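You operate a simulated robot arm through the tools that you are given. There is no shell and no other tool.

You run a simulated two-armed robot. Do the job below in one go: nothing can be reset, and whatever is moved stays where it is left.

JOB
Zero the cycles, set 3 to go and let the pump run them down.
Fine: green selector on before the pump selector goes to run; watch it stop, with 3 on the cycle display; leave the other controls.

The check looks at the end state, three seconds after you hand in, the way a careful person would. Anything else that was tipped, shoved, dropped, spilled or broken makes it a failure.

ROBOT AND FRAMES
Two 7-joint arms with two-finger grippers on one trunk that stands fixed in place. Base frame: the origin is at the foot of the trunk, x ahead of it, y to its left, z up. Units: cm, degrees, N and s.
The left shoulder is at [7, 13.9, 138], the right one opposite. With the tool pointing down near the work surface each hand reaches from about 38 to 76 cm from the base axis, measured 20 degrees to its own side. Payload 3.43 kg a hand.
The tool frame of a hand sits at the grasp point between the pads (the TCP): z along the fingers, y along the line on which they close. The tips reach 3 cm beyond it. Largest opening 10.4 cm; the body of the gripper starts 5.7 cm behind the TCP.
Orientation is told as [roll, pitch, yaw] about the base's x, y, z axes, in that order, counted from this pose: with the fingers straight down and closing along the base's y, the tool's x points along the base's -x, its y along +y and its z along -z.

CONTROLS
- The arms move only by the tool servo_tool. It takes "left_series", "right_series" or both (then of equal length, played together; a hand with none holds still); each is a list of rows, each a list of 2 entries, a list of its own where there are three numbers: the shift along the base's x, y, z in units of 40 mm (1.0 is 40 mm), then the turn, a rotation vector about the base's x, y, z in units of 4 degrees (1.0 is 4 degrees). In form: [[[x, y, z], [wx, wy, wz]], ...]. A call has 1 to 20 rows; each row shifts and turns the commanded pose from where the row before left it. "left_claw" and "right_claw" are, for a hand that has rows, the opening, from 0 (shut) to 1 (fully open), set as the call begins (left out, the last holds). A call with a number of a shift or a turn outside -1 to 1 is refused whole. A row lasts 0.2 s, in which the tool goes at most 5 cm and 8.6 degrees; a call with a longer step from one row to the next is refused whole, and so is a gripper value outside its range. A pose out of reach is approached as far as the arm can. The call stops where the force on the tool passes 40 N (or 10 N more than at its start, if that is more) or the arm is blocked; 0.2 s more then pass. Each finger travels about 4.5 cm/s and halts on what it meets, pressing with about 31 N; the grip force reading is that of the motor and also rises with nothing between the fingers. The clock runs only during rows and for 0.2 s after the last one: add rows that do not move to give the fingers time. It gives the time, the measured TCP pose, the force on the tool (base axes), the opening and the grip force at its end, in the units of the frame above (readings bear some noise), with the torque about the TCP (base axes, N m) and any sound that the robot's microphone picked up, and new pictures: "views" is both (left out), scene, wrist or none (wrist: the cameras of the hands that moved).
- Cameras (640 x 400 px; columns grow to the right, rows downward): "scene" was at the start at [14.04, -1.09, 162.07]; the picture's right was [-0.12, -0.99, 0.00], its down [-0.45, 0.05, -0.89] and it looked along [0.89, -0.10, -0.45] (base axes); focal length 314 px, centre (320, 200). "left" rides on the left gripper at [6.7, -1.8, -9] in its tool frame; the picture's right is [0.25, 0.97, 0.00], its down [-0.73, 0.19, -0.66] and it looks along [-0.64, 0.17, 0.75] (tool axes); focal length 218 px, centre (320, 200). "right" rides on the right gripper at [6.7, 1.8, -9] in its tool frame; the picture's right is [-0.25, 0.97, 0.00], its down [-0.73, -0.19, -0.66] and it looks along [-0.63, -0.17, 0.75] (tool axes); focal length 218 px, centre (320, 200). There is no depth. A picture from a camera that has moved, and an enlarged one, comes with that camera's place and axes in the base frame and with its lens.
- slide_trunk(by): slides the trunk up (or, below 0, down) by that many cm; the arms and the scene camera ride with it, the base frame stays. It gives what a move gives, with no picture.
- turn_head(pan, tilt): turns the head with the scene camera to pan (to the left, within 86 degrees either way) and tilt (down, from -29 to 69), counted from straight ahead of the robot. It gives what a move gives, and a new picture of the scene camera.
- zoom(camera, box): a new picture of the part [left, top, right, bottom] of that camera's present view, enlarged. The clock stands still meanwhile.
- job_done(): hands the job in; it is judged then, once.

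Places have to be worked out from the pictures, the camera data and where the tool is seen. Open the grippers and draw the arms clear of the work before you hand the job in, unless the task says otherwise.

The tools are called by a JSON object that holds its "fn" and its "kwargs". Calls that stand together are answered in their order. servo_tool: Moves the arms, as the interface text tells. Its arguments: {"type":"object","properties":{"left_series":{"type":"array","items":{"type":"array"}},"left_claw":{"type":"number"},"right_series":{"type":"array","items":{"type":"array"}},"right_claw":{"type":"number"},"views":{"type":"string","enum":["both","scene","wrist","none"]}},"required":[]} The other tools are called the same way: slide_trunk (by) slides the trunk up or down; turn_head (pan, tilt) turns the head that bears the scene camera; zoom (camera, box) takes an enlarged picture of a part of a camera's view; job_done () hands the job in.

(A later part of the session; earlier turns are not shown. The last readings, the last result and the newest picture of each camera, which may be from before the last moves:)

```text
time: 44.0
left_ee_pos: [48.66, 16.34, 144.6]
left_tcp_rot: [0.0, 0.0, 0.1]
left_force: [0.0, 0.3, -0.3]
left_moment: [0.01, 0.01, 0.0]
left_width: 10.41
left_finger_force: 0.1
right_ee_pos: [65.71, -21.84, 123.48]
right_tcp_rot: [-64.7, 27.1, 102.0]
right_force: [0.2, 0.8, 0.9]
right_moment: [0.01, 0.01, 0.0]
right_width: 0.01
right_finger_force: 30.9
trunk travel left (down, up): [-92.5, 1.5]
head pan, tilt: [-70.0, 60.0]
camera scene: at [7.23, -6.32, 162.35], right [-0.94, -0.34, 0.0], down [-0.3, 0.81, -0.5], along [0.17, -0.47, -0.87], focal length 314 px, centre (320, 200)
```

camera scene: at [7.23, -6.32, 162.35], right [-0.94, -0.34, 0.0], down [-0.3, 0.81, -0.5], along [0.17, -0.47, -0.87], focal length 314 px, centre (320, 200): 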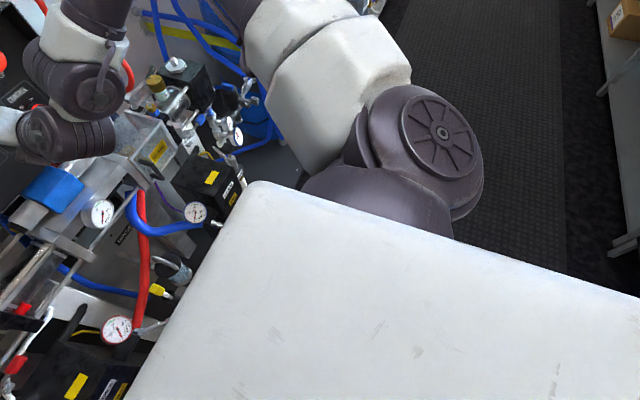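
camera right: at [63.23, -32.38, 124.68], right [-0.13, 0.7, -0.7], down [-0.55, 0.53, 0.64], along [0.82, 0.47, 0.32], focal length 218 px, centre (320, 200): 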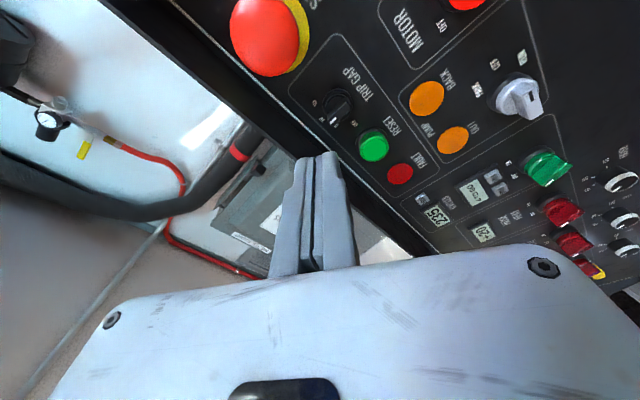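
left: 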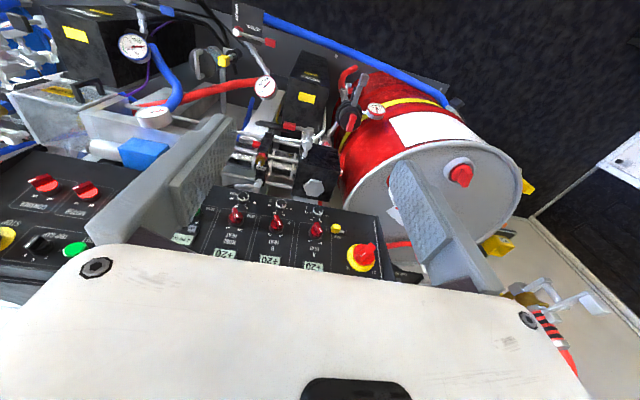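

The view suggests Franka-like wrist limits: with the shoulder higher than the target, the forearm drops too steeply for a forward-pointing hand. A shoulder well below the target height should work, so I first raise the right hand relative to the trunk.

{"fn": "servo_tool", "kwargs": {"right_series": [[[0, -0.1, 0.8], [0, 0, 0]], [[0, -0.1, 0.9], [0, 0, 0]], [[0, -0.1, 0.9], [0, 0, 0]], [[0, 0, 0.9], [0, 0, 0]], [[0, 0, 0.9], [0, 0, 0]], [[0, 0, 0.9], [0, 0, 0]], [[0, 0, 0.9], [0, 0, 0]], [[0, 0, 0.9], [0, 0, 0]], [[0, 0, 0.9], [0, 0, 0]], [[0, 0, 0], [0, 0, 0]]], "right_claw": 0, "views": "none"}}

{"fn": "turn_head", "kwargs": {"pan": -10, "tilt": 30}}

```text
time: 46.1
left_ee_pos: [48.57, 16.32, 144.73]
left_tcp_rot: [0.1, 0.0, 0.1]
left_force: [-0.4, 0.4, 0.1]
left_moment: [-0.01, -0.01, -0.04]
left_width: 10.38
left_finger_force: 0.0
right_ee_pos: [65.61, -23.18, 155.39]
right_tcp_rot: [-64.6, 27.1, 102.0]
right_force: [0.5, -0.3, -0.9]
right_moment: [-0.05, -0.03, -0.01]
right_width: 0.02
right_finger_force: 31.0
trunk travel left (down, up): [-92.5, 1.5]
head pan, tilt: [-70.0, 60.0]
```

```text
time: 47.5
left_ee_pos: [48.64, 16.51, 144.89]
left_tcp_rot: [0.0, 0.0, 0.0]
left_force: [0.2, 0.3, -0.3]
left_moment: [0.01, 0.05, 0.01]
left_width: 10.38
left_finger_force: 0.0
right_ee_pos: [65.61, -23.14, 155.31]
right_tcp_rot: [-64.7, 27.3, 102.1]
right_force: [-1.0, 0.4, -0.3]
right_moment: [-0.02, -0.04, 0.01]
right_width: 0.01
right_finger_force: 30.9
trunk travel left (down, up): [-92.5, 1.5]
head pan, tilt: [-10.0, 30.0]
camera scene: at [13.85, -1.62, 166.55], right [-0.17, -0.98, 0.0], down [-0.49, 0.09, -0.87], along [0.85, -0.15, -0.5], focal length 314 px, centre (320, 200)
```

scene: 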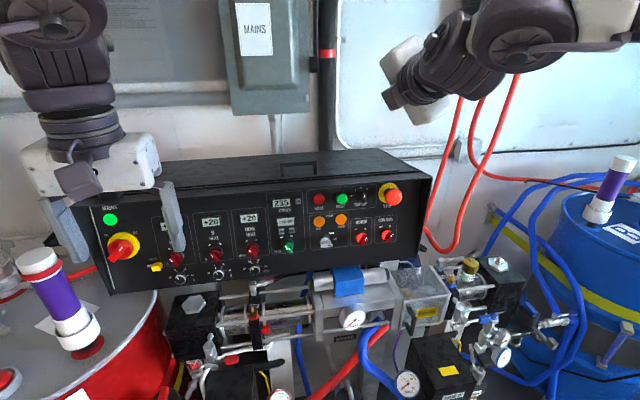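

That went cleanly. I turn the hand to −80° and test moving left and forward up here in free space, while raising the left hand a bit for clearance.

{"fn": "servo_tool", "kwargs": {"right_series": [[[0, 0.3, 0.1], [0, -1, 0]], [[0, 0.3, 0.1], [0, -1, 0]], [[0, 0.4, 0.1], [0, -1, 0]], [[0, 0.4, 0.1], [0, 0, 0]], [[0, 0.4, 0], [0, 0, 0]], [[0, 0.5, 0], [0, 0, 0]], [[0, 0.5, 0], [0, 0, 0]], [[0.4, 0.4, 0], [0, 0, 0]], [[0.4, 0, 0], [0, 0, 0]], [[0.4, 0, 0], [0, 0, 0]]], "left_series": [[[0, 0.1, 0.3], [0, 0, 0]], [[0, 0.1, 0.3], [0, 0, 0]], [[0, 0.1, 0.3], [0, 0, 0]], [[0, 0.1, 0.3], [0, 0, 0]], [[0, 0.1, 0.3], [0, 0, 0]], [[0, 0.1, 0.3], [0, 0, 0]], [[0, 0.1, 0.3], [0, 0, 0]], [[0, 0.1, 0.3], [0, 0, 0]], [[0, 0.1, 0.3], [0, 0, 0]], [[0, 0.1, 0.3], [0, 0, 0]]], "right_claw": 0, "views": "scene"}}

```text
time: 49.6
left_ee_pos: [48.8, 18.99, 153.1]
left_tcp_rot: [0.0, 0.1, 0.0]
left_force: [0.1, -0.7, 0.5]
left_moment: [0.01, 0.02, -0.02]
left_width: 10.39
left_finger_force: 0.0
left hand out of reach, approached as far as the arm can: row 8, 9, 10
right_ee_pos: [70.55, -17.04, 157.28]
right_tcp_rot: [-78.1, 29.0, 95.6]
right_force: [0.5, 0.7, -0.6]
right_moment: [0.01, 0.0, 0.01]
right_width: 0.0
right_finger_force: 31.3
right hand out of reach, approached as far as the arm can: row 6, 7, 8, 10
trunk travel left (down, up): [-92.5, 1.5]
head pan, tilt: [-10.0, 30.0]
camera scene: at [14.06, -1.68, 166.53], right [-0.17, -0.98, 0.0], down [-0.49, 0.09, -0.87], along [0.85, -0.15, -0.5], focal length 314 px, centre (320, 200)
```

scene: 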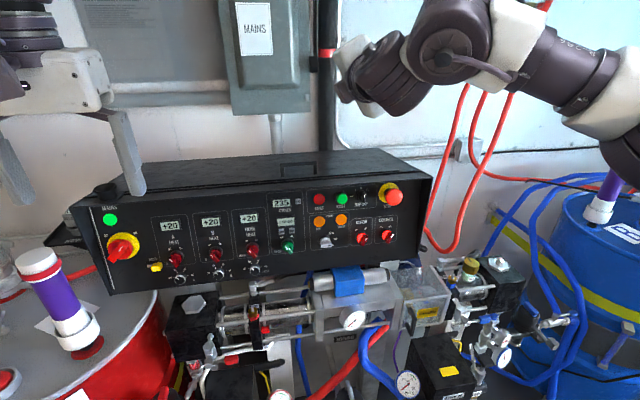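

Inward motion stops at about y −16 whatever the height, which suggests the wrist bend between the inward forearm and the forward hand is limited. I yaw the hand 24° to the left, in line with the forearm, and test the reach again.

{"fn": "servo_tool", "kwargs": {"right_series": [[[0, 0, 0], [0, 0, 1]], [[0, 0, 0], [0, 0, 1]], [[0, 0, 0], [0, 0, 1]], [[0, 0, 0], [0, 0, 1]], [[0, 0, 0], [0, 0, 1]], [[0, 0, 0], [0, 0, 1]], [[0, 0.5, 0], [0, 0, 0]], [[0, 0.5, 0], [0, 0, 0]], [[0.5, 0, 0], [0, 0, 0]], [[0.5, 0, 0], [0, 0, 0]], [[0.5, 0, 0], [0, 0, 0]]], "right_claw": 0, "views": "scene"}}

```text
time: 52.0
left_ee_pos: [49.02, 19.12, 153.05]
left_tcp_rot: [-0.1, 0.1, 0.0]
left_force: [0.6, 0.4, -0.1]
left_moment: [0.0, -0.01, 0.0]
left_width: 10.39
left_finger_force: 0.1
right_ee_pos: [76.64, -13.05, 157.21]
right_tcp_rot: [-78.1, 29.0, 119.7]
right_force: [0.1, -0.2, 0.0]
right_moment: [-0.01, 0.03, -0.01]
right_width: 0.01
right_finger_force: 31.0
trunk travel left (down, up): [-92.5, 1.5]
head pan, tilt: [-10.0, 30.0]
camera scene: at [14.12, -1.58, 166.53], right [-0.17, -0.98, 0.0], down [-0.49, 0.09, -0.87], along [0.85, -0.15, -0.5], focal length 314 px, centre (320, 200)
```

scene: 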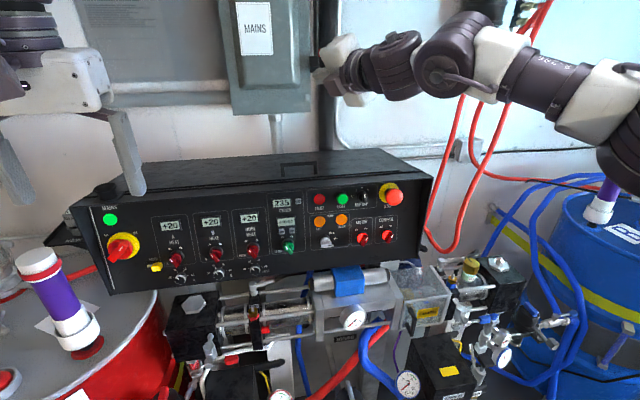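

All of it worked with the hand yawed 24°. I extend a bit further to confirm the reach needed at the panel, still up in free space.

{"fn": "servo_tool", "kwargs": {"right_series": [[[0.5, 0, 0], [0, 0, 0]], [[0.5, 0, 0], [0, 0, 0]], [[0.5, 0.3, 0], [0, 0, 0]], [[0.3, 0.5, 0], [0, 0, 0]], [[0, 0.5, 0], [0, 0, 0]], [[0, 0.5, 0], [0, 0, 0]], [[0, 0.4, 0], [0, 0, 0]]], "right_claw": 0, "views": "scene"}}

```text
time: 53.6
left_ee_pos: [48.71, 19.11, 153.22]
left_tcp_rot: [-0.1, 0.0, 0.0]
left_force: [0.2, -0.3, 0.2]
left_moment: [0.03, 0.0, -0.01]
left_width: 10.37
left_finger_force: 0.1
right_ee_pos: [76.22, -12.32, 155.51]
right_tcp_rot: [-78.2, 29.1, 119.6]
right_force: [0.4, 0.0, -0.7]
right_moment: [0.0, -0.01, -0.03]
right_width: 0.0
right_finger_force: 30.8
right hand out of reach, approached as far as the arm can: row 1, 2, 3, 4, 5, 6, 7
trunk travel left (down, up): [-92.5, 1.5]
head pan, tilt: [-10.0, 30.0]
camera scene: at [13.83, -1.62, 166.55], right [-0.17, -0.98, 0.0], down [-0.49, 0.09, -0.87], along [0.85, -0.15, -0.5], focal length 314 px, centre (320, 200)
```

scene: 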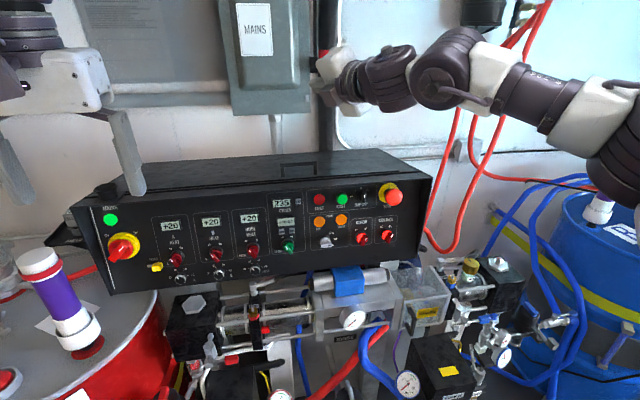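

Extension stops at x≈76.5 here. I look at the whole arm again to see what posture it has reached.

{"fn": "turn_head", "kwargs": {"pan": -45, "tilt": 22}}

```text
time: 54.7
left_ee_pos: [48.6, 19.19, 153.01]
left_tcp_rot: [-0.1, 0.0, 0.1]
left_force: [0.0, -0.5, 0.7]
left_moment: [0.02, 0.0, 0.0]
left_width: 10.39
left_finger_force: 0.2
right_ee_pos: [76.32, -12.33, 155.74]
right_tcp_rot: [-78.2, 29.1, 119.7]
right_force: [-0.2, -0.6, -0.1]
right_moment: [0.04, 0.02, 0.02]
right_width: 0.0
right_finger_force: 31.3
trunk travel left (down, up): [-92.5, 1.5]
head pan, tilt: [-45.0, 22.0]
camera scene: at [11.53, -6.59, 167.83], right [-0.71, -0.71, 0.0], down [-0.27, 0.26, -0.93], along [0.66, -0.66, -0.38], focal length 314 px, centre (320, 200)
```

scene: 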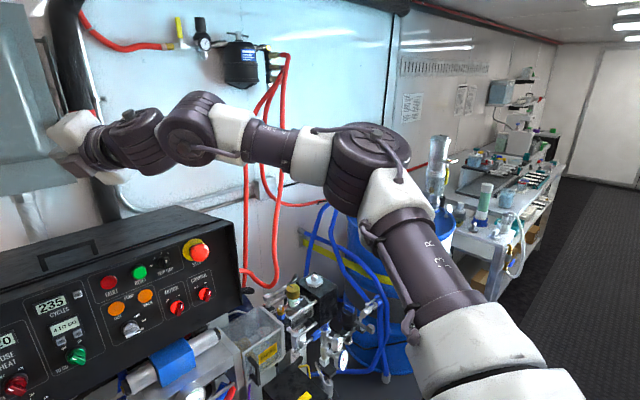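

The elbow still has about 55° of bend left, so the limit is in how the wrist aligns. I test whether a bit more yaw frees more forward reach.

{"fn": "servo_tool", "kwargs": {"right_series": [[[0, 0, 0], [0, 0, 1]], [[0, 0, 0], [0, 0, 1]], [[0, 0, 0], [0, 0, 1]], [[0.4, 0, 0], [0, 0, 0]], [[0.4, 0, 0], [0, 0, 0]], [[0.4, 0, 0], [0, 0, 0]], [[0.4, 0, 0], [0, 0, 0]]], "right_claw": 0, "views": "none"}}

```text
time: 56.3
left_ee_pos: [48.74, 19.08, 153.23]
left_tcp_rot: [0.1, 0.1, 0.0]
left_force: [-0.4, 0.4, -0.1]
left_moment: [0.02, -0.01, -0.04]
left_width: 10.4
left_finger_force: 0.0
right_ee_pos: [77.84, -12.6, 155.62]
right_tcp_rot: [-78.3, 29.1, 131.5]
right_force: [1.0, 0.1, -0.2]
right_moment: [0.0, -0.01, -0.02]
right_width: 0.0
right_finger_force: 30.5
right hand out of reach, approached as far as the arm can: row 5, 6, 7
trunk travel left (down, up): [-92.5, 1.5]
head pan, tilt: [-45.0, 22.0]
```

Still slightly limited; I believe the forearm roll joint is pinned, and having the forearm point upward (hand higher relative to the shoulder) should free it. I test 10 cm higher.

{"fn": "servo_tool", "kwargs": {"right_series": [[[-0.3, 0, 0.5], [0, 0, 0]], [[0, 0, 0.7], [0, 0, -1]], [[0, 0, 0.7], [0, 0, -1]], [[0, 0, 0.6], [0, 0, -1]], [[0.5, 0, 0], [0, 0, 0]], [[0.5, 0, 0], [0, 0, 0]], [[0.5, 0, 0], [0, 0, 0]], [[0.5, 0, 0], [0, 0, 0]]], "right_claw": 0, "views": "none"}}

```text
time: 58.1
left_ee_pos: [48.54, 19.11, 153.26]
left_tcp_rot: [0.0, -0.2, 0.1]
left_force: [-0.8, 0.4, -0.6]
left_moment: [0.02, 0.02, 0.02]
left_width: 10.4
left_finger_force: 0.1
right_ee_pos: [79.65, -18.6, 158.61]
right_tcp_rot: [-78.3, 29.0, 119.5]
right_force: [-0.6, -0.5, -0.2]
right_moment: [0.0, 0.0, -0.01]
right_width: 0.02
right_finger_force: 30.6
right hand out of reach, approached as far as the arm can: row 2, 3, 4, 5, 6, 7, 8
trunk travel left (down, up): [-92.5, 1.5]
head pan, tilt: [-45.0, 22.0]
```

The arm is nearly straight in that direction because the wrist offset points outward. I go back to zero yaw, retract a little, and test a position 25 cm above the shoulder instead.

{"fn": "servo_tool", "kwargs": {"right_series": [[[-0.8, 0, 0.2], [0, 0, 0]], [[-0.8, 0, 0.2], [0, 0, 0]], [[-0.4, 0, 0.3], [0, 0, -1]], [[-0.2, 0, 0.3], [0, 0, -1]], [[-0.2, 0, 0.3], [0, 0, -1]], [[0, 0, 0.3], [0, 0, -1]], [[0, 0, 0.3], [0, 0, -1]], [[0, 0, 0.3], [0, 0, -1]], [[0, 0, 0.3], [0, 0, 0]], [[0, 0, 0.3], [0, 0, 0]]], "right_claw": 0, "views": "none"}}

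{"fn": "servo_tool", "kwargs": {"right_series": [[[0, 0.4, 0], [0, 0, 0]], [[0, 0.4, 0], [0, 0, 0]], [[0, 0.4, 0], [0, 0, 0]], [[0, 0.4, 0], [0, 0, 0]], [[0.4, 0, 0], [0, 0, 0]], [[0.4, 0, 0], [0, 0, 0]], [[0.4, 0, 0], [0, 0, 0]], [[0.4, 0, 0], [0, 0, 0]]], "right_claw": 0, "views": "scene"}}

```text
time: 60.3
left_ee_pos: [48.66, 19.03, 153.09]
left_tcp_rot: [-0.1, 0.0, 0.0]
left_force: [0.4, 0.3, -0.4]
left_moment: [0.02, -0.03, -0.01]
left_width: 10.4
left_finger_force: 0.2
right_ee_pos: [70.19, -19.07, 168.1]
right_tcp_rot: [-78.8, 29.2, 101.2]
right_force: [-0.4, 0.5, -0.1]
right_moment: [0.06, 0.02, -0.02]
right_width: 0.0
right_finger_force: 31.2
right hand out of reach, approached as far as the arm can: row 7, 8, 9, 10
trunk travel left (down, up): [-92.5, 1.5]
head pan, tilt: [-45.0, 22.0]
```

```text
time: 62.1
left_ee_pos: [48.88, 19.1, 153.04]
left_tcp_rot: [0.1, 0.0, -0.1]
left_force: [0.1, 0.6, 0.0]
left_moment: [-0.03, 0.01, -0.02]
left_width: 10.41
left_finger_force: 0.0
right_ee_pos: [73.72, -20.91, 166.72]
right_tcp_rot: [-78.8, 29.1, 101.2]
right_force: [-0.3, -0.3, 0.5]
right_moment: [0.01, -0.02, 0.01]
right_width: 0.0
right_finger_force: 30.6
right hand out of reach, approached as far as the arm can: row 1, 2, 3, 4, 5, 6, 7, 8
trunk travel left (down, up): [-92.5, 1.5]
head pan, tilt: [-45.0, 22.0]
camera scene: at [11.71, -6.65, 167.81], right [-0.71, -0.71, 0.0], down [-0.27, 0.27, -0.93], along [0.66, -0.66, -0.38], focal length 314 px, centre (320, 200)
```

scene: 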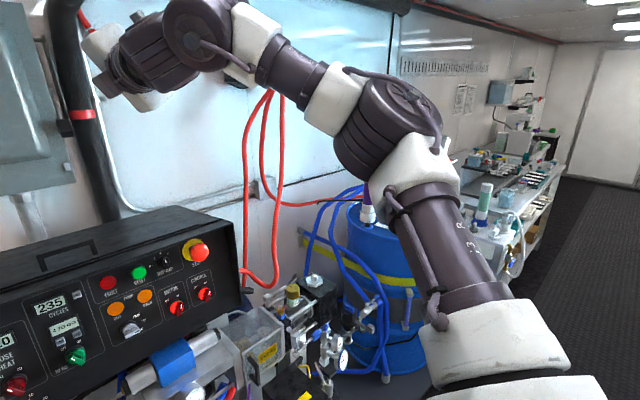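

The wrist bend and the maximum extension both limit, so the good region should be an extended arm, level with the shoulder, with moderate yaw. I yaw back to about 24°, lower to shoulder level in free space above the panel, then extend and slide left.

{"fn": "servo_tool", "kwargs": {"right_series": [[[0, 0, -0.5], [0, 0, 1]], [[0, 0, -0.5], [0, 0, 1]], [[0, 0, -0.5], [0, 0, 1]], [[0, 0, -0.5], [0, 0, 1]], [[0, 0, -0.5], [0, 0, 1]], [[0, 0, -0.6], [0, 0, 0]], [[0, 0, -0.6], [0, 0, 0]], [[0, 0, -0.6], [0, 0, 0]], [[0, 0, -0.6], [0, 0, 0]], [[0, 0, -0.6], [0, 0, 0]], [[0, 0, -0.6], [0, 0, 0]], [[0.4, 0, 0], [0, 0, 0]], [[0.4, 0, 0], [0, 0, 0]], [[0.4, 0, 0], [0, 0, 0]]], "right_claw": 0, "views": "scene"}}

```text
time: 65.1
left_ee_pos: [48.74, 19.3, 153.01]
left_tcp_rot: [0.0, 0.0, 0.0]
left_force: [-0.7, 0.0, -0.6]
left_moment: [0.0, -0.01, -0.02]
left_width: 10.42
left_finger_force: 0.2
right_ee_pos: [78.32, -20.73, 142.4]
right_tcp_rot: [-78.8, 29.1, 121.1]
right_force: [0.0, -0.3, 0.2]
right_moment: [0.01, -0.05, 0.0]
right_width: 0.01
right_finger_force: 30.7
trunk travel left (down, up): [-92.5, 1.5]
head pan, tilt: [-45.0, 22.0]
camera scene: at [11.61, -6.56, 167.82], right [-0.71, -0.71, 0.0], down [-0.27, 0.26, -0.93], along [0.66, -0.66, -0.38], focal length 314 px, centre (320, 200)
```

scene: 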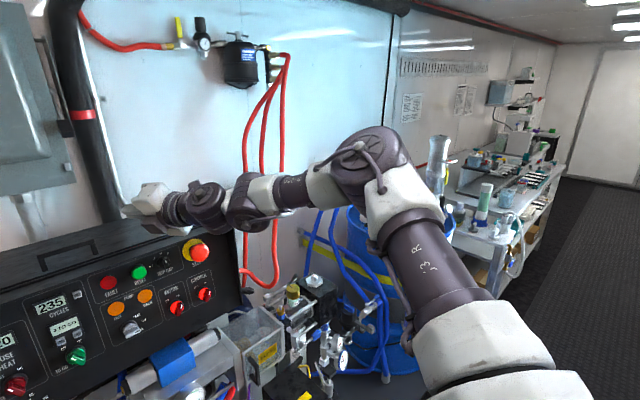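

No refusals this time. I continue: forward, then left with gradual un-yaw.

{"fn": "servo_tool", "kwargs": {"right_series": [[[0.4, 0, 0], [0, 0, 0]], [[0.4, 0, 0], [0, 0, 0]], [[0, 0.4, 0], [0, 0, -0.5]], [[0, 0.4, 0], [0, 0, -0.5]], [[0, 0.4, 0], [0, 0, -0.5]], [[0, 0.4, 0], [0, 0, -0.5]], [[0, 0.4, 0], [0, 0, -0.5]]], "right_claw": 0, "views": "none"}}

```text
time: 66.7
left_ee_pos: [48.57, 19.17, 153.17]
left_tcp_rot: [0.0, 0.0, 0.0]
left_force: [-0.6, 0.2, 1.0]
left_moment: [-0.03, -0.05, 0.0]
left_width: 10.4
left_finger_force: 0.1
right_ee_pos: [77.79, -14.74, 143.52]
right_tcp_rot: [-78.8, 29.3, 111.3]
right_force: [1.0, -0.6, -1.2]
right_moment: [-0.02, 0.01, -0.02]
right_width: 0.01
right_finger_force: 31.3
right hand out of reach, approached as far as the arm can: row 3, 4, 5, 6, 7
trunk travel left (down, up): [-92.5, 1.5]
head pan, tilt: [-45.0, 22.0]
```

Sliding inward is still blocked at a similar shoulder azimuth. I look closely at the shoulder to see what pins it.

{"fn": "turn_head", "kwargs": {"pan": -80, "tilt": 52}}

```text
time: 67.7
left_ee_pos: [48.71, 19.18, 153.11]
left_tcp_rot: [0.0, -0.1, 0.0]
left_force: [0.0, -0.7, -0.1]
left_moment: [0.0, 0.02, -0.01]
left_width: 10.4
left_finger_force: 0.0
right_ee_pos: [77.98, -14.89, 143.35]
right_tcp_rot: [-78.7, 29.2, 111.2]
right_force: [-1.0, 0.4, 0.9]
right_moment: [0.04, 0.02, 0.04]
right_width: 0.01
right_finger_force: 31.4
trunk travel left (down, up): [-92.5, 1.5]
head pan, tilt: [-80.0, 52.0]
camera scene: at [6.3, -7.45, 163.34], right [-0.98, -0.17, 0.0], down [-0.14, 0.78, -0.62], along [0.11, -0.61, -0.79], focal length 314 px, centre (320, 200)
```

scene: 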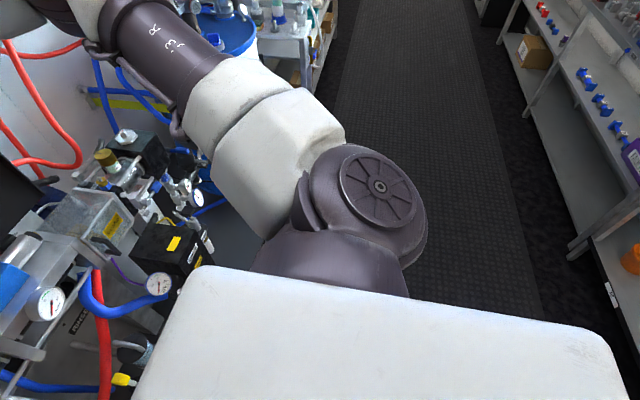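

The shoulder's first axis points outward, as on a sideways-mounted Franka-type arm, and my path put the forearm roll near its limit. I go back to tool-down and will come forward through an inward-pointing hand instead, which is the other wrist branch. First I retract and un-pitch.

{"fn": "servo_tool", "kwargs": {"right_series": [[[-0.8, -0.4, 0], [0, 0, -1]], [[-0.8, -0.4, 0], [0, 0, -1]], [[-0.8, -0.4, 0], [0, 0, -1]], [[-0.8, -0.3, 0], [0, 0, -1]], [[-0.3, -0.1, 0], [0, 1, 0]], [[-0.3, -0.1, 0], [0, 1, 0]], [[-0.3, -0.1, 0], [0, 1, 0]], [[-0.3, -0.1, 0], [0, 1, 0]], [[-0.3, -0.1, 0], [0, 1, 0]], [[-0.3, -0.1, 0], [0, 1, 0]], [[-0.3, -0.1, 0], [0, 1, 0]], [[-0.3, -0.1, 0], [0, 1, 0]], [[-0.2, 0, 0], [0, 1, 0]], [[-0.2, 0, 0], [0, 1, 0]], [[-0.2, 0, 0], [0, 1, 0]], [[-0.1, 0, 0], [0, 1, 0]], [[-0.1, 0, 0], [0, 1, 0]], [[0, 0, 0], [0, 1, 0]], [[0, 0, 0], [0, 1, 0]], [[0, 0, 0], [0, 1, 0]]], "right_claw": 0, "views": "none"}}

{"fn": "turn_head", "kwargs": {"pan": -45, "tilt": 22}}

```text
time: 71.9
left_ee_pos: [48.74, 19.13, 153.03]
left_tcp_rot: [0.1, 0.1, 0.0]
left_force: [-0.9, -0.4, -0.1]
left_moment: [-0.02, 0.01, -0.01]
left_width: 10.39
left_finger_force: 0.0
right_ee_pos: [52.34, -24.04, 143.38]
right_tcp_rot: [-13.7, 8.2, 118.6]
right_force: [-0.3, 0.6, -0.5]
right_moment: [0.01, 0.06, 0.03]
right_width: 0.03
right_finger_force: 31.3
trunk travel left (down, up): [-92.5, 1.5]
head pan, tilt: [-80.0, 52.0]
```

```text
time: 72.9
left_ee_pos: [48.61, 19.13, 153.07]
left_tcp_rot: [0.0, 0.0, 0.0]
left_force: [-0.9, -0.3, -0.7]
left_moment: [0.01, 0.0, 0.0]
left_width: 10.41
left_finger_force: 0.0
right_ee_pos: [52.12, -24.12, 143.44]
right_tcp_rot: [-14.0, 8.2, 118.6]
right_force: [-0.2, 0.3, 0.1]
right_moment: [0.0, -0.01, 0.0]
right_width: 0.01
right_finger_force: 30.5
trunk travel left (down, up): [-92.5, 1.5]
head pan, tilt: [-45.0, 22.0]
camera scene: at [11.45, -6.6, 167.83], right [-0.71, -0.71, 0.0], down [-0.27, 0.27, -0.93], along [0.65, -0.66, -0.38], focal length 314 px, centre (320, 200)
```

scene: 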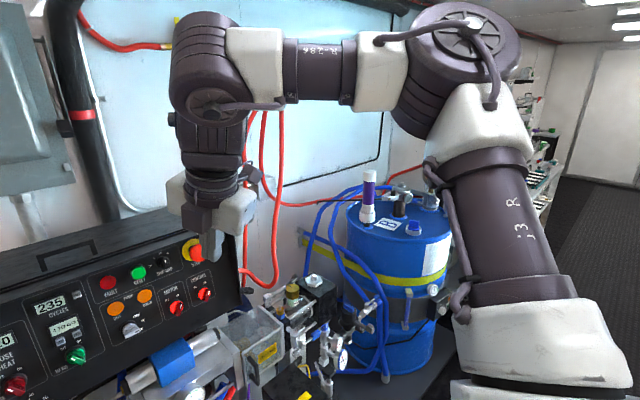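

The posture is now clear and there were no refusals. Next I finish un-pitching and roll the hand back toward its original yaw.

{"fn": "servo_tool", "kwargs": {"right_series": [[[0, 0, 0], [0, 1, -1]], [[0, 0, 0], [0, 1, -1]], [[0, 0, 0], [0, 1, -1]], [[0, 0, 0], [0, 1, -1]], [[0, 0, 0], [0, 0, -1]], [[0, 0, 0], [0, 0, -1]], [[0, 0, 0], [0, 0, -1]], [[0, 0, 0], [0, 0, -1]], [[0, 0, 0], [0, 0, -1]], [[0, 0, 0], [0, 0, -1]], [[0, 0, 0], [0, 0, -1]], [[0, 0, 0], [0, 0, -1]], [[0, 0, 0], [0, 0, -1]], [[0, 0, 0], [0, 0, -1]], [[0, 0, 0], [0, 0, -1]], [[0, 0, 0], [0, 0, -1]], [[0, 0, 0], [0, 0, -1]], [[0, 0, 0], [0, 0, -1]], [[0, 0, 0], [0, 0, -1]], [[0, 0, 0], [0, 0, -1]]], "right_claw": 0, "views": "none"}}

{"fn": "servo_tool", "kwargs": {"right_series": [[[0, 0, 0], [0, 0, -1]], [[0, 0, 0], [0, 0, -1]], [[0, 0, 0], [0, 0, -1]], [[0, 0, 0], [0, 0, -1]], [[0, 0, 0], [0, 0, -1]], [[0, 0, 0], [0, 0, -1]], [[0, 0, 0], [0, 0, -1]], [[0, 0, 0], [0, 0, -1]], [[0, 0, 0], [0, 0, -1]], [[0, 0, 0], [1, 0, 0]], [[0, 0, 0], [1, 0, 0]], [[0, 0, 0], [1, 0, 0]], [[0, 0, 0], [1, 0, 0]], [[0, 0, 0], [1, 0, 0]], [[0, 0, 0], [1, 0, 0]], [[0, 0, 0], [1, 0, 0]], [[0, 0, 0], [1, 0, 0]], [[0, 0, 0], [1, 0, 0]], [[0, 0, 0], [1, 0, 0]]], "right_claw": 0, "views": "scene"}}

```text
time: 77.1
left_ee_pos: [48.56, 19.11, 153.01]
left_tcp_rot: [0.0, 0.0, 0.0]
left_force: [-0.5, 0.0, -0.8]
left_moment: [0.01, 0.01, 0.03]
left_width: 10.4
left_finger_force: 0.2
right_ee_pos: [47.52, -27.23, 139.56]
right_tcp_rot: [1.0, 2.4, 39.8]
right_force: [0.1, -0.2, 0.2]
right_moment: [0.0, -0.02, 0.01]
right_width: 0.0
right_finger_force: 30.7
right hand out of reach, approached as far as the arm can: row 1, 2, 3, 4, 11
trunk travel left (down, up): [-92.5, 1.5]
head pan, tilt: [-45.0, 22.0]
```

```text
time: 81.1
left_ee_pos: [48.71, 19.04, 153.1]
left_tcp_rot: [-0.1, -0.1, 0.0]
left_force: [0.6, -0.4, -0.1]
left_moment: [0.02, 0.02, 0.02]
left_width: 10.39
left_finger_force: 0.0
right_ee_pos: [47.66, -27.33, 139.67]
right_tcp_rot: [40.9, -0.6, 4.5]
right_force: [0.0, -0.1, 0.2]
right_moment: [-0.01, 0.01, -0.02]
right_width: 0.0
right_finger_force: 31.1
trunk travel left (down, up): [-92.5, 1.5]
head pan, tilt: [-45.0, 22.0]
camera scene: at [11.51, -6.7, 167.83], right [-0.71, -0.71, 0.0], down [-0.27, 0.27, -0.93], along [0.66, -0.66, -0.38], focal length 314 px, centre (320, 200)
```

scene: 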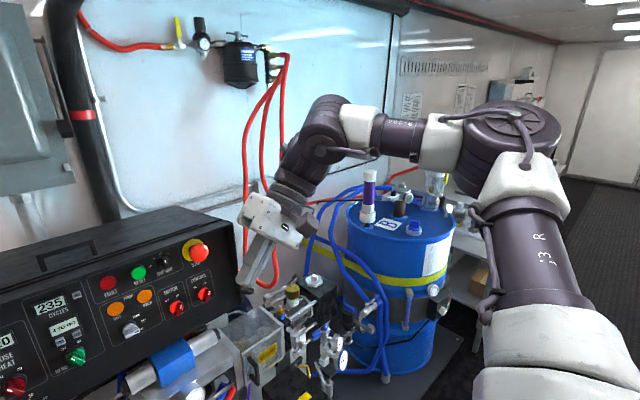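

The hand now tilts left 41° with no refusals. I continue tilting to about 77°, then begin swinging it forward about the vertical.

{"fn": "servo_tool", "kwargs": {"right_series": [[[0, 0, 0], [1, 0, 0]], [[0, 0, 0], [1, 0, 0]], [[0, 0, 0], [1, 0, 0]], [[0, 0, 0], [1, 0, 0]], [[0, 0, 0], [1, 0, 0]], [[0, 0, 0], [1, 0, 0]], [[0, 0, 0], [1, 0, 0]], [[0, 0, 0], [1, 0, 0]], [[0, 0, 0], [1, 0, 0]], [[0.2, 0, 0], [0, 0, -1]], [[0.2, 0, 0], [0, 0, -1]], [[0.2, 0, 0], [0, 0, -1]], [[0.2, 0, 0], [0, 0, -1]], [[0.2, 0, 0], [0, 0, -1]], [[0.2, 0, 0], [0, 0, -1]], [[0.2, 0, 0], [0, 0, -1]], [[0.2, 0, 0], [0, 0, -1]], [[0.2, 0, 0], [0, 0, -1]], [[0.2, 0, 0], [0, 0, -1]]], "right_claw": 0, "views": "scene"}}

```text
time: 85.1
left_ee_pos: [48.75, 19.18, 153.05]
left_tcp_rot: [0.0, 0.0, 0.1]
left_force: [0.1, -0.1, -0.3]
left_moment: [0.0, 0.03, 0.04]
left_width: 10.41
left_finger_force: 0.1
right_ee_pos: [54.82, -28.88, 137.17]
right_tcp_rot: [76.7, -4.0, -36.5]
right_force: [0.8, 0.4, 0.2]
right_moment: [0.0, 0.03, -0.04]
right_width: 0.01
right_finger_force: 30.7
right hand out of reach, approached as far as the arm can: row 17, 18, 19
trunk travel left (down, up): [-92.5, 1.5]
head pan, tilt: [-45.0, 22.0]
camera scene: at [11.63, -6.55, 167.83], right [-0.71, -0.71, 0.0], down [-0.27, 0.26, -0.93], along [0.66, -0.66, -0.38], focal length 314 px, centre (320, 200)
```

scene: 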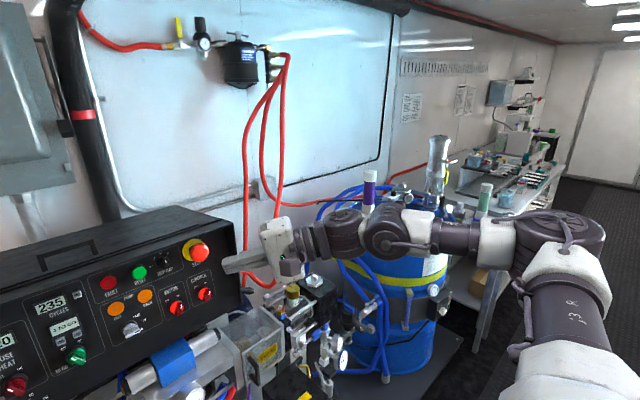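

The hand is now in line with the forearm. I extend forward and inward with this heading to see how far it goes.

{"fn": "servo_tool", "kwargs": {"right_series": [[[0.4, 0.3, 0.1], [0, 0, 0]], [[0.4, 0.3, 0.1], [0, 0, 0]], [[0.4, 0.3, 0.1], [0, 0, 0]], [[0.4, 0.3, 0], [0, 0, 0]], [[0.4, 0.3, 0], [0, 0, 0]], [[0.4, 0.3, 0], [0, 0, 0]], [[0.4, 0.3, 0], [0, 0, 0]], [[0.4, 0.3, 0], [0, 0, 0]], [[0.4, 0.3, 0], [0, 0, 0]], [[0.4, 0.3, 0], [0, 0, 0]]], "right_claw": 0, "views": "scene"}}

```text
time: 87.3
left_ee_pos: [48.71, 19.15, 153.02]
left_tcp_rot: [0.0, -0.1, 0.0]
left_force: [0.1, 0.2, 1.4]
left_moment: [0.02, 0.03, -0.02]
left_width: 10.4
left_finger_force: 0.0
right_ee_pos: [54.92, -28.9, 137.26]
right_tcp_rot: [76.7, -4.1, -36.4]
right_force: [0.5, -0.1, 0.2]
right_moment: [-0.01, 0.02, 0.03]
right_width: 0.0
right_finger_force: 31.2
right hand out of reach, approached as far as the arm can: row 1, 2, 3, 4, 5, 6, 7, 8, 9, 10
trunk travel left (down, up): [-92.5, 1.5]
head pan, tilt: [-45.0, 22.0]
camera scene: at [11.53, -6.6, 167.83], right [-0.71, -0.71, 0.0], down [-0.27, 0.26, -0.93], along [0.66, -0.66, -0.37], focal length 314 px, centre (320, 200)
```

scene: 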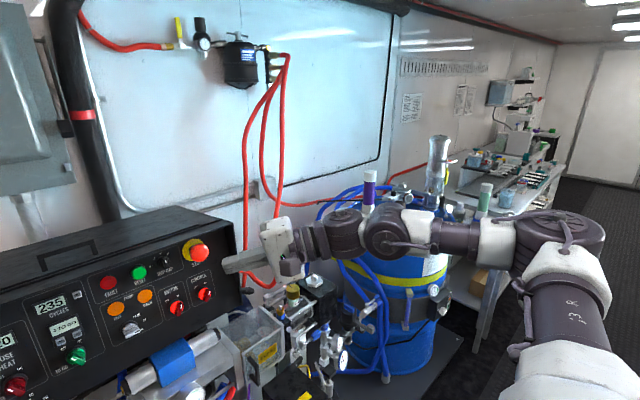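

It's stuck right at the straight-wrist pose. I turn the hand back a few degrees to the left and test separate forward, left and up moves.

{"fn": "servo_tool", "kwargs": {"right_series": [[[0, 0, 0], [0, 0, 1]], [[0, 0, 0], [0, 0, 1]], [[0, 0, 0], [0, 0, 1]], [[0, 0, 0], [0, 0, 1]], [[0, 0, 0], [0, 0, 1]], [[0, 0.5, 0], [0, 0, 0]], [[0, 0.5, 0], [0, 0, 0]], [[0, 0, 0.5], [0, 0, 0]], [[0, 0, -0.5], [0, 0, 0]], [[0.4, 0, 0], [0, 0, 0]], [[0.4, 0, 0], [0, 0, 0]], [[0.4, 0, 0], [0, 0, 0]], [[0.4, 0.3, 0], [0, 0, 0]], [[0.4, 0.3, 0], [0, 0, 0]], [[0.4, 0.3, 0], [0, 0, 0]]], "right_claw": 0, "views": "scene"}}

```text
time: 90.5
left_ee_pos: [48.66, 19.2, 153.04]
left_tcp_rot: [0.0, 0.1, 0.0]
left_force: [-0.4, -0.1, 0.7]
left_moment: [0.0, -0.05, 0.0]
left_width: 10.39
left_finger_force: 0.0
right_ee_pos: [55.77, -24.44, 137.34]
right_tcp_rot: [76.2, -3.9, -16.8]
right_force: [-0.2, 0.1, -0.8]
right_moment: [0.0, -0.01, 0.0]
right_width: 0.0
right_finger_force: 31.4
right hand out of reach, approached as far as the arm can: row 10, 11, 12, 13, 14, 15
trunk travel left (down, up): [-92.5, 1.5]
head pan, tilt: [-45.0, 22.0]
camera scene: at [11.47, -6.62, 167.83], right [-0.71, -0.71, 0.0], down [-0.26, 0.27, -0.93], along [0.66, -0.66, -0.37], focal length 314 px, centre (320, 200)
```

scene: 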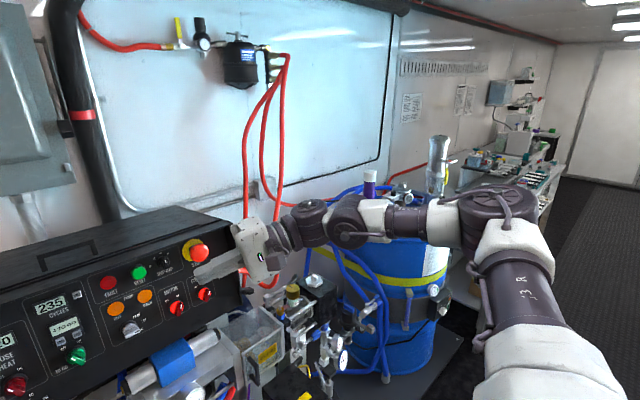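

I'm going to try dropping the elbow through the sideways posture: I pull the hand back and to the right, then lower it in the free area beside the equipment, watching whether the elbow follows.

{"fn": "servo_tool", "kwargs": {"right_series": [[[-0.6, -0.4, 0], [0, 0, 0]], [[-0.6, -0.4, 0], [0, 0, 0]], [[-0.6, -0.4, 0], [0, 0, 0]], [[-0.4, -0.4, 0], [0, 0, 0]], [[0, -0.4, -0.4], [0, 0, 0]], [[0, -0.4, -0.5], [0, 0, 0]], [[0, 0, -0.5], [0, 0, 0]], [[0, 0, -0.5], [0, 0, 0]], [[0, 0, -0.5], [0, 0, 0]], [[0, 0, -0.5], [0, 0, 0]], [[0, 0, -0.5], [0, 0, 0]], [[0, 0, -0.5], [0, 0, 0]]], "right_claw": 0, "views": "scene"}}

```text
time: 93.1
left_ee_pos: [48.84, 19.16, 153.02]
left_tcp_rot: [0.0, 0.2, 0.0]
left_force: [0.3, 0.1, -0.6]
left_moment: [0.03, 0.02, 0.02]
left_width: 10.39
left_finger_force: 0.0
right_ee_pos: [47.08, -33.97, 121.46]
right_tcp_rot: [76.7, -3.0, -16.7]
right_force: [0.1, 0.2, -0.5]
right_moment: [0.03, 0.02, -0.03]
right_width: 0.0
right_finger_force: 30.6
trunk travel left (down, up): [-92.5, 1.5]
head pan, tilt: [-45.0, 22.0]
camera scene: at [11.71, -6.59, 167.82], right [-0.71, -0.71, 0.0], down [-0.27, 0.26, -0.93], along [0.65, -0.66, -0.38], focal length 314 px, centre (320, 200)
```

scene: 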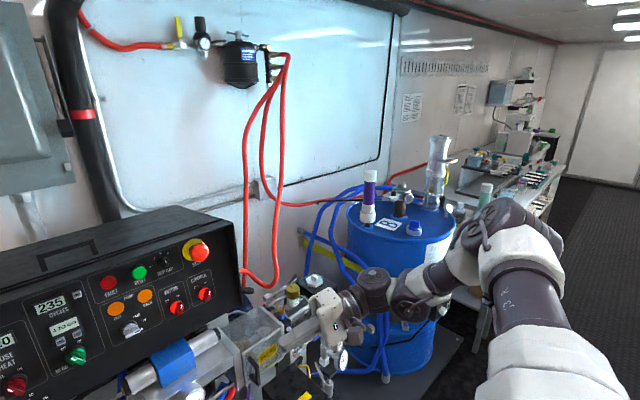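

The elbow dropped freely with this path. I lower the hand further, so the elbow goes below shoulder height, before extending forward.

{"fn": "servo_tool", "kwargs": {"right_series": [[[0, 0, -0.5], [0, 0, 0]], [[0, 0, -0.5], [0, 0, 0]], [[0, 0, -0.5], [0, 0, 0]], [[0, 0, -0.5], [0, 0, 0]], [[0, 0, -0.5], [0, 0, 0]], [[0, 0, -0.5], [0, 0, 0]], [[0, 0, -0.4], [0, 0, 0]]], "right_claw": 0, "views": "scene"}}

```text
time: 94.7
left_ee_pos: [48.55, 19.09, 153.05]
left_tcp_rot: [-0.1, 0.0, 0.0]
left_force: [-0.5, 0.4, 0.1]
left_moment: [0.04, -0.01, 0.02]
left_width: 10.4
left_finger_force: 0.1
right_ee_pos: [43.34, -33.81, 118.87]
right_tcp_rot: [76.7, -3.2, -16.7]
right_force: [0.4, -0.2, 0.6]
right_moment: [-0.01, -0.03, 0.0]
right_width: 0.01
right_finger_force: 31.1
right hand out of reach, approached as far as the arm can: row 1, 2, 3, 4, 5, 6, 7
trunk travel left (down, up): [-92.5, 1.5]
head pan, tilt: [-45.0, 22.0]
camera scene: at [11.49, -6.62, 167.83], right [-0.71, -0.71, 0.0], down [-0.27, 0.27, -0.93], along [0.66, -0.66, -0.37], focal length 314 px, centre (320, 200)
```

scene: 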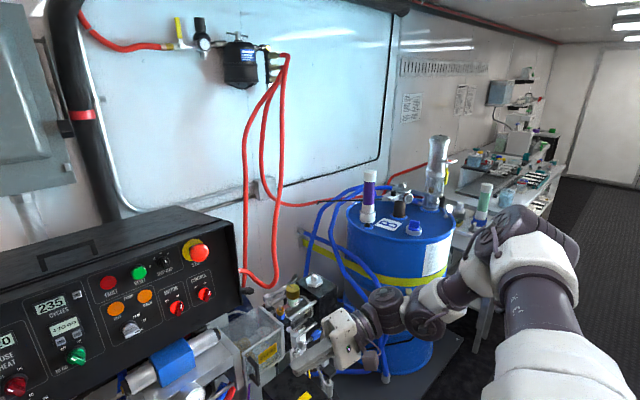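

The elbow can sit lower, but the hand heading now limits. I check the arm's true capability away from the equipment: tool-down, moving out to the right at low height.

{"fn": "servo_tool", "kwargs": {"right_series": [[[0, -0.25, 0], [-1, 0, 0]], [[0, -0.25, 0], [-1, 0, 0]], [[0, -0.25, 0], [-1, 0, 0]], [[0, -0.25, 0], [-1, 0, 0]], [[0, -0.25, 0], [-1, 0, 0]], [[0, -0.25, 0], [-1, 0, 0]], [[0, -0.25, 0], [-1, 0, 0]], [[0, -0.25, 0], [-1, 0, 0]], [[0, -0.25, 0], [-1, 0, 0]], [[0, -0.25, 0], [-1, 0, 0]], [[0, -0.25, 0], [-1, 0, 0]], [[0, -0.25, 0], [-1, 0, 0]], [[0, -0.25, 0], [-1, 0, 0]], [[0, -0.25, 0], [-1, 0, 0]], [[0, -0.25, 0], [-1, 0, 0]], [[0, -0.25, 0], [-1, 0, 0]], [[0, -0.25, 0], [-1, 0, 0]], [[0, -0.25, 0], [-1, 0, 0]], [[0, -0.25, 0], [-1, 0, 0]]], "right_claw": 0, "views": "none"}}

{"fn": "servo_tool", "kwargs": {"right_series": [[[0.3, -0.3, -0.1], [0, 0, 0]], [[0.3, -0.3, -0.1], [0, 0, 0]], [[0.3, -0.3, -0.1], [0, 0, 0]], [[0.3, -0.3, -0.1], [0, 0, 0]], [[0.3, -0.3, -0.1], [0, 0, 0]], [[0.3, -0.3, -0.1], [0, 0, 0]], [[0.3, -0.3, 0], [0, 0, 0]], [[0.3, -0.3, 0], [0, 0, 0]]], "right_claw": 0, "views": "scene"}}

```text
time: 98.7
left_ee_pos: [48.57, 19.12, 153.14]
left_tcp_rot: [0.0, 0.0, 0.0]
left_force: [0.1, -0.2, -0.1]
left_moment: [0.01, -0.01, -0.01]
left_width: 10.38
left_finger_force: 0.0
right_ee_pos: [43.31, -53.09, 118.89]
right_tcp_rot: [0.3, -17.0, -1.0]
right_force: [-0.9, -0.3, 0.6]
right_moment: [0.0, 0.02, -0.02]
right_width: 0.0
right_finger_force: 31.3
trunk travel left (down, up): [-92.5, 1.5]
head pan, tilt: [-45.0, 22.0]
```

```text
time: 100.5
left_ee_pos: [48.76, 19.06, 153.09]
left_tcp_rot: [-0.1, 0.0, -0.1]
left_force: [-0.4, -0.2, -0.3]
left_moment: [0.01, 0.03, -0.03]
left_width: 10.42
left_finger_force: 0.1
right_ee_pos: [53.08, -62.48, 116.4]
right_tcp_rot: [0.5, -16.9, -0.9]
right_force: [-0.4, 0.1, -0.6]
right_moment: [0.01, 0.02, -0.01]
right_width: 0.0
right_finger_force: 31.0
trunk travel left (down, up): [-92.5, 1.5]
head pan, tilt: [-45.0, 22.0]
camera scene: at [11.62, -6.63, 167.82], right [-0.71, -0.71, 0.0], down [-0.27, 0.27, -0.93], along [0.66, -0.66, -0.38], focal length 314 px, centre (320, 200)
```

scene: 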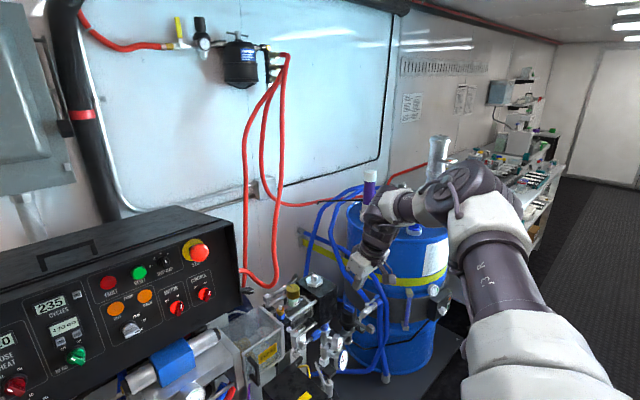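

No refusal even at 82 cm from the base axis with the hand out to the right. I keep extending a bit and look at whether the elbow comes down.

{"fn": "servo_tool", "kwargs": {"right_series": [[[0.2, -0.2, -0.2], [0, 0, 0]], [[0.2, -0.2, -0.2], [0, 0, 0]], [[0.2, -0.2, -0.2], [0, 0, 0]], [[0.2, -0.2, -0.2], [0, 0, 0]], [[0.2, -0.2, -0.2], [0, 0, 0]], [[0.2, -0.2, -0.2], [0, 0, 0]]], "right_claw": 0, "views": "scene"}}

```text
time: 101.9
left_ee_pos: [48.76, 19.13, 153.06]
left_tcp_rot: [0.0, 0.0, 0.1]
left_force: [-0.4, 0.8, -0.3]
left_moment: [0.05, -0.02, -0.01]
left_width: 10.4
left_finger_force: 0.0
right_ee_pos: [54.82, -64.23, 114.74]
right_tcp_rot: [0.5, -16.9, -0.9]
right_force: [-0.2, -0.3, -0.7]
right_moment: [0.0, -0.01, -0.03]
right_width: 0.0
right_finger_force: 30.9
right hand out of reach, approached as far as the arm can: row 3, 4, 5, 6
trunk travel left (down, up): [-92.5, 1.5]
head pan, tilt: [-45.0, 22.0]
camera scene: at [11.58, -6.61, 167.82], right [-0.71, -0.71, 0.0], down [-0.27, 0.27, -0.93], along [0.66, -0.66, -0.38], focal length 314 px, centre (320, 200)
```

scene: 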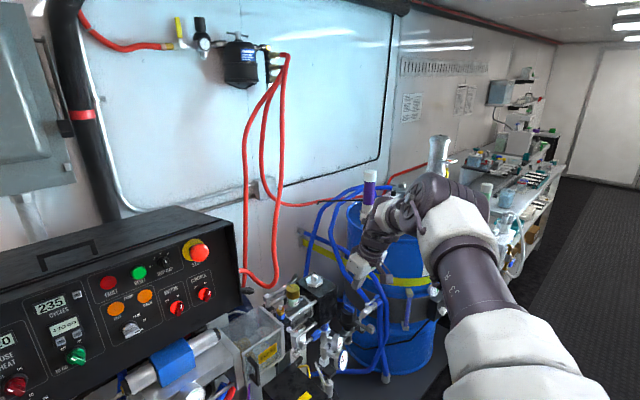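

The upper arm never drops below about +20° in this posture family. I'll try passing the elbow through the straight-sideways position into an elbow-low family: first the hand goes out to the right side, where the floor is free.

{"fn": "servo_tool", "kwargs": {"right_series": [[[-0.8, 0, 0.1], [0, 0, 0]], [[-0.8, 0, 0.1], [0, 0, 0]], [[-0.8, -0.2, 0.1], [0, 0, 0]], [[-0.8, -0.2, 0], [0, 0, 0]], [[-0.8, -0.3, 0], [0, 0, 0]], [[-0.8, -0.3, 0], [0, 0, 0]], [[-0.8, -0.3, 0], [0, 0, 0]], [[-0.8, -0.3, 0], [0, 0, 0]], [[-0.8, -0.3, 0], [0, 0, 0]], [[-0.8, -0.3, 0], [0, 0, 0]], [[-0.6, -0.3, 0], [0, 0, 0]], [[-0.4, -0.3, 0], [0, 0, 0]]], "right_claw": 0, "views": "none"}}

{"fn": "turn_head", "kwargs": {"pan": -86, "tilt": 25}}

```text
time: 104.5
left_ee_pos: [48.63, 19.18, 153.18]
left_tcp_rot: [0.0, 0.1, 0.0]
left_force: [-0.5, -0.4, -0.2]
left_moment: [-0.03, -0.03, 0.01]
left_width: 10.4
left_finger_force: 0.2
right_ee_pos: [18.85, -75.52, 116.0]
right_tcp_rot: [0.4, -17.0, -0.8]
right_force: [0.0, -0.1, 0.8]
right_moment: [0.01, 0.01, -0.04]
right_width: 0.01
right_finger_force: 30.9
trunk travel left (down, up): [-92.5, 1.5]
head pan, tilt: [-45.0, 22.0]
```

```text
time: 105.6
left_ee_pos: [48.72, 19.12, 153.03]
left_tcp_rot: [0.0, 0.0, 0.1]
left_force: [-0.4, 0.0, -0.2]
left_moment: [0.0, 0.01, 0.03]
left_width: 10.38
left_finger_force: 0.1
right_ee_pos: [18.93, -75.46, 115.99]
right_tcp_rot: [0.4, -17.0, -1.1]
right_force: [-0.1, -0.2, 0.4]
right_moment: [0.0, 0.0, 0.01]
right_width: 0.0
right_finger_force: 31.7
trunk travel left (down, up): [-92.5, 1.5]
head pan, tilt: [-85.9, 25.0]
camera scene: at [5.6, -9.22, 167.35], right [-1.0, -0.07, 0.0], down [-0.03, 0.42, -0.91], along [0.06, -0.9, -0.42], focal length 314 px, centre (320, 200)
```

scene: 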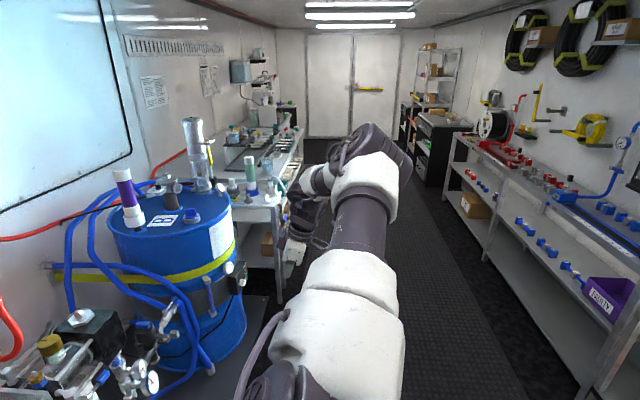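

The arm is now straight out to the side and everything below is clear floor. I lower the hand well below shoulder height so the elbow drops past the axis.

{"fn": "servo_tool", "kwargs": {"right_series": [[[0, 0.1, -0.8], [0, 0, 0]], [[0, 0.1, -0.8], [0, 0, 0]], [[0, 0.1, -0.8], [0, 0, 0]], [[0, 0.1, -0.8], [0, 0, 0]], [[0, 0.2, -0.8], [0, 0, 0]], [[0, 0.2, -0.8], [0, 0, 0]], [[0, 0.2, -0.8], [0, 0, 0]], [[0, 0.2, -0.8], [0, 0, 0]]], "right_claw": 0, "views": "scene"}}

```text
time: 107.4
left_ee_pos: [48.68, 18.89, 153.17]
left_tcp_rot: [-0.1, 0.0, -0.1]
left_force: [0.0, -0.4, -0.4]
left_moment: [-0.01, 0.01, 0.01]
left_width: 10.37
left_finger_force: 0.0
right_ee_pos: [19.17, -70.76, 90.17]
right_tcp_rot: [0.4, -17.0, -1.1]
right_force: [0.2, -0.2, -0.1]
right_moment: [0.0, -0.01, 0.01]
right_width: 0.0
right_finger_force: 31.6
trunk travel left (down, up): [-92.5, 1.5]
head pan, tilt: [-85.9, 25.0]
camera scene: at [5.63, -9.34, 167.35], right [-1.0, -0.07, 0.0], down [-0.03, 0.42, -0.91], along [0.06, -0.9, -0.42], focal length 314 px, centre (320, 200)
```

scene: 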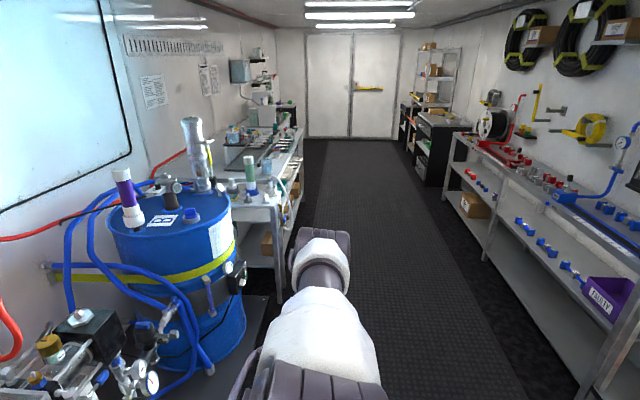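

The upper arm now points outward and slightly down, with no refusals. I bring the hand inward and forward at this low height so the elbow swings under.

{"fn": "servo_tool", "kwargs": {"right_series": [[[0.3, 0.8, 0], [0, 0, 0]], [[0.4, 0.8, 0], [0, 0, 0]], [[0.4, 0.8, 0], [0, 0, 0]], [[0.4, 0.8, 0], [0, 0, 0]], [[0.4, 0.8, 0], [0, 0, 0]], [[0.4, 0.8, 0], [0, 0, 0]], [[0.4, 0.8, 0.1], [0, 0, 0]], [[0.4, 0.6, 0.1], [0, 0, 0]]], "right_claw": 0, "views": "none"}}

{"fn": "turn_head", "kwargs": {"pan": -65, "tilt": 45}}

```text
time: 109.2
left_ee_pos: [48.71, 19.28, 153.1]
left_tcp_rot: [-0.1, -0.1, 0.0]
left_force: [0.7, 0.4, 0.5]
left_moment: [-0.02, -0.03, -0.01]
left_width: 10.4
left_finger_force: 0.1
right_ee_pos: [31.53, -45.91, 91.06]
right_tcp_rot: [0.5, -17.0, -1.0]
right_force: [0.5, -0.3, 0.7]
right_moment: [0.02, 0.01, -0.03]
right_width: 0.0
right_finger_force: 30.7
trunk travel left (down, up): [-92.5, 1.5]
head pan, tilt: [-85.9, 25.0]
```

```text
time: 110.0
left_ee_pos: [48.6, 19.1, 153.1]
left_tcp_rot: [0.0, 0.0, 0.0]
left_force: [-0.3, 0.5, 0.5]
left_moment: [0.01, 0.01, 0.01]
left_width: 10.4
left_finger_force: 0.1
right_ee_pos: [31.5, -46.15, 91.16]
right_tcp_rot: [0.3, -17.1, -0.9]
right_force: [-0.5, 0.5, 0.0]
right_moment: [0.02, 0.02, -0.03]
right_width: 0.0
right_finger_force: 30.8
trunk travel left (down, up): [-92.5, 1.5]
head pan, tilt: [-65.0, 45.0]
camera scene: at [8.37, -7.43, 164.29], right [-0.91, -0.42, 0.0], down [-0.3, 0.64, -0.71], along [0.3, -0.64, -0.71], focal length 314 px, centre (320, 200)
```

scene: 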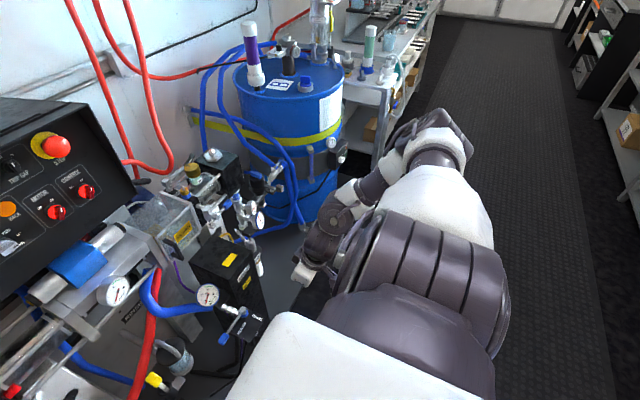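

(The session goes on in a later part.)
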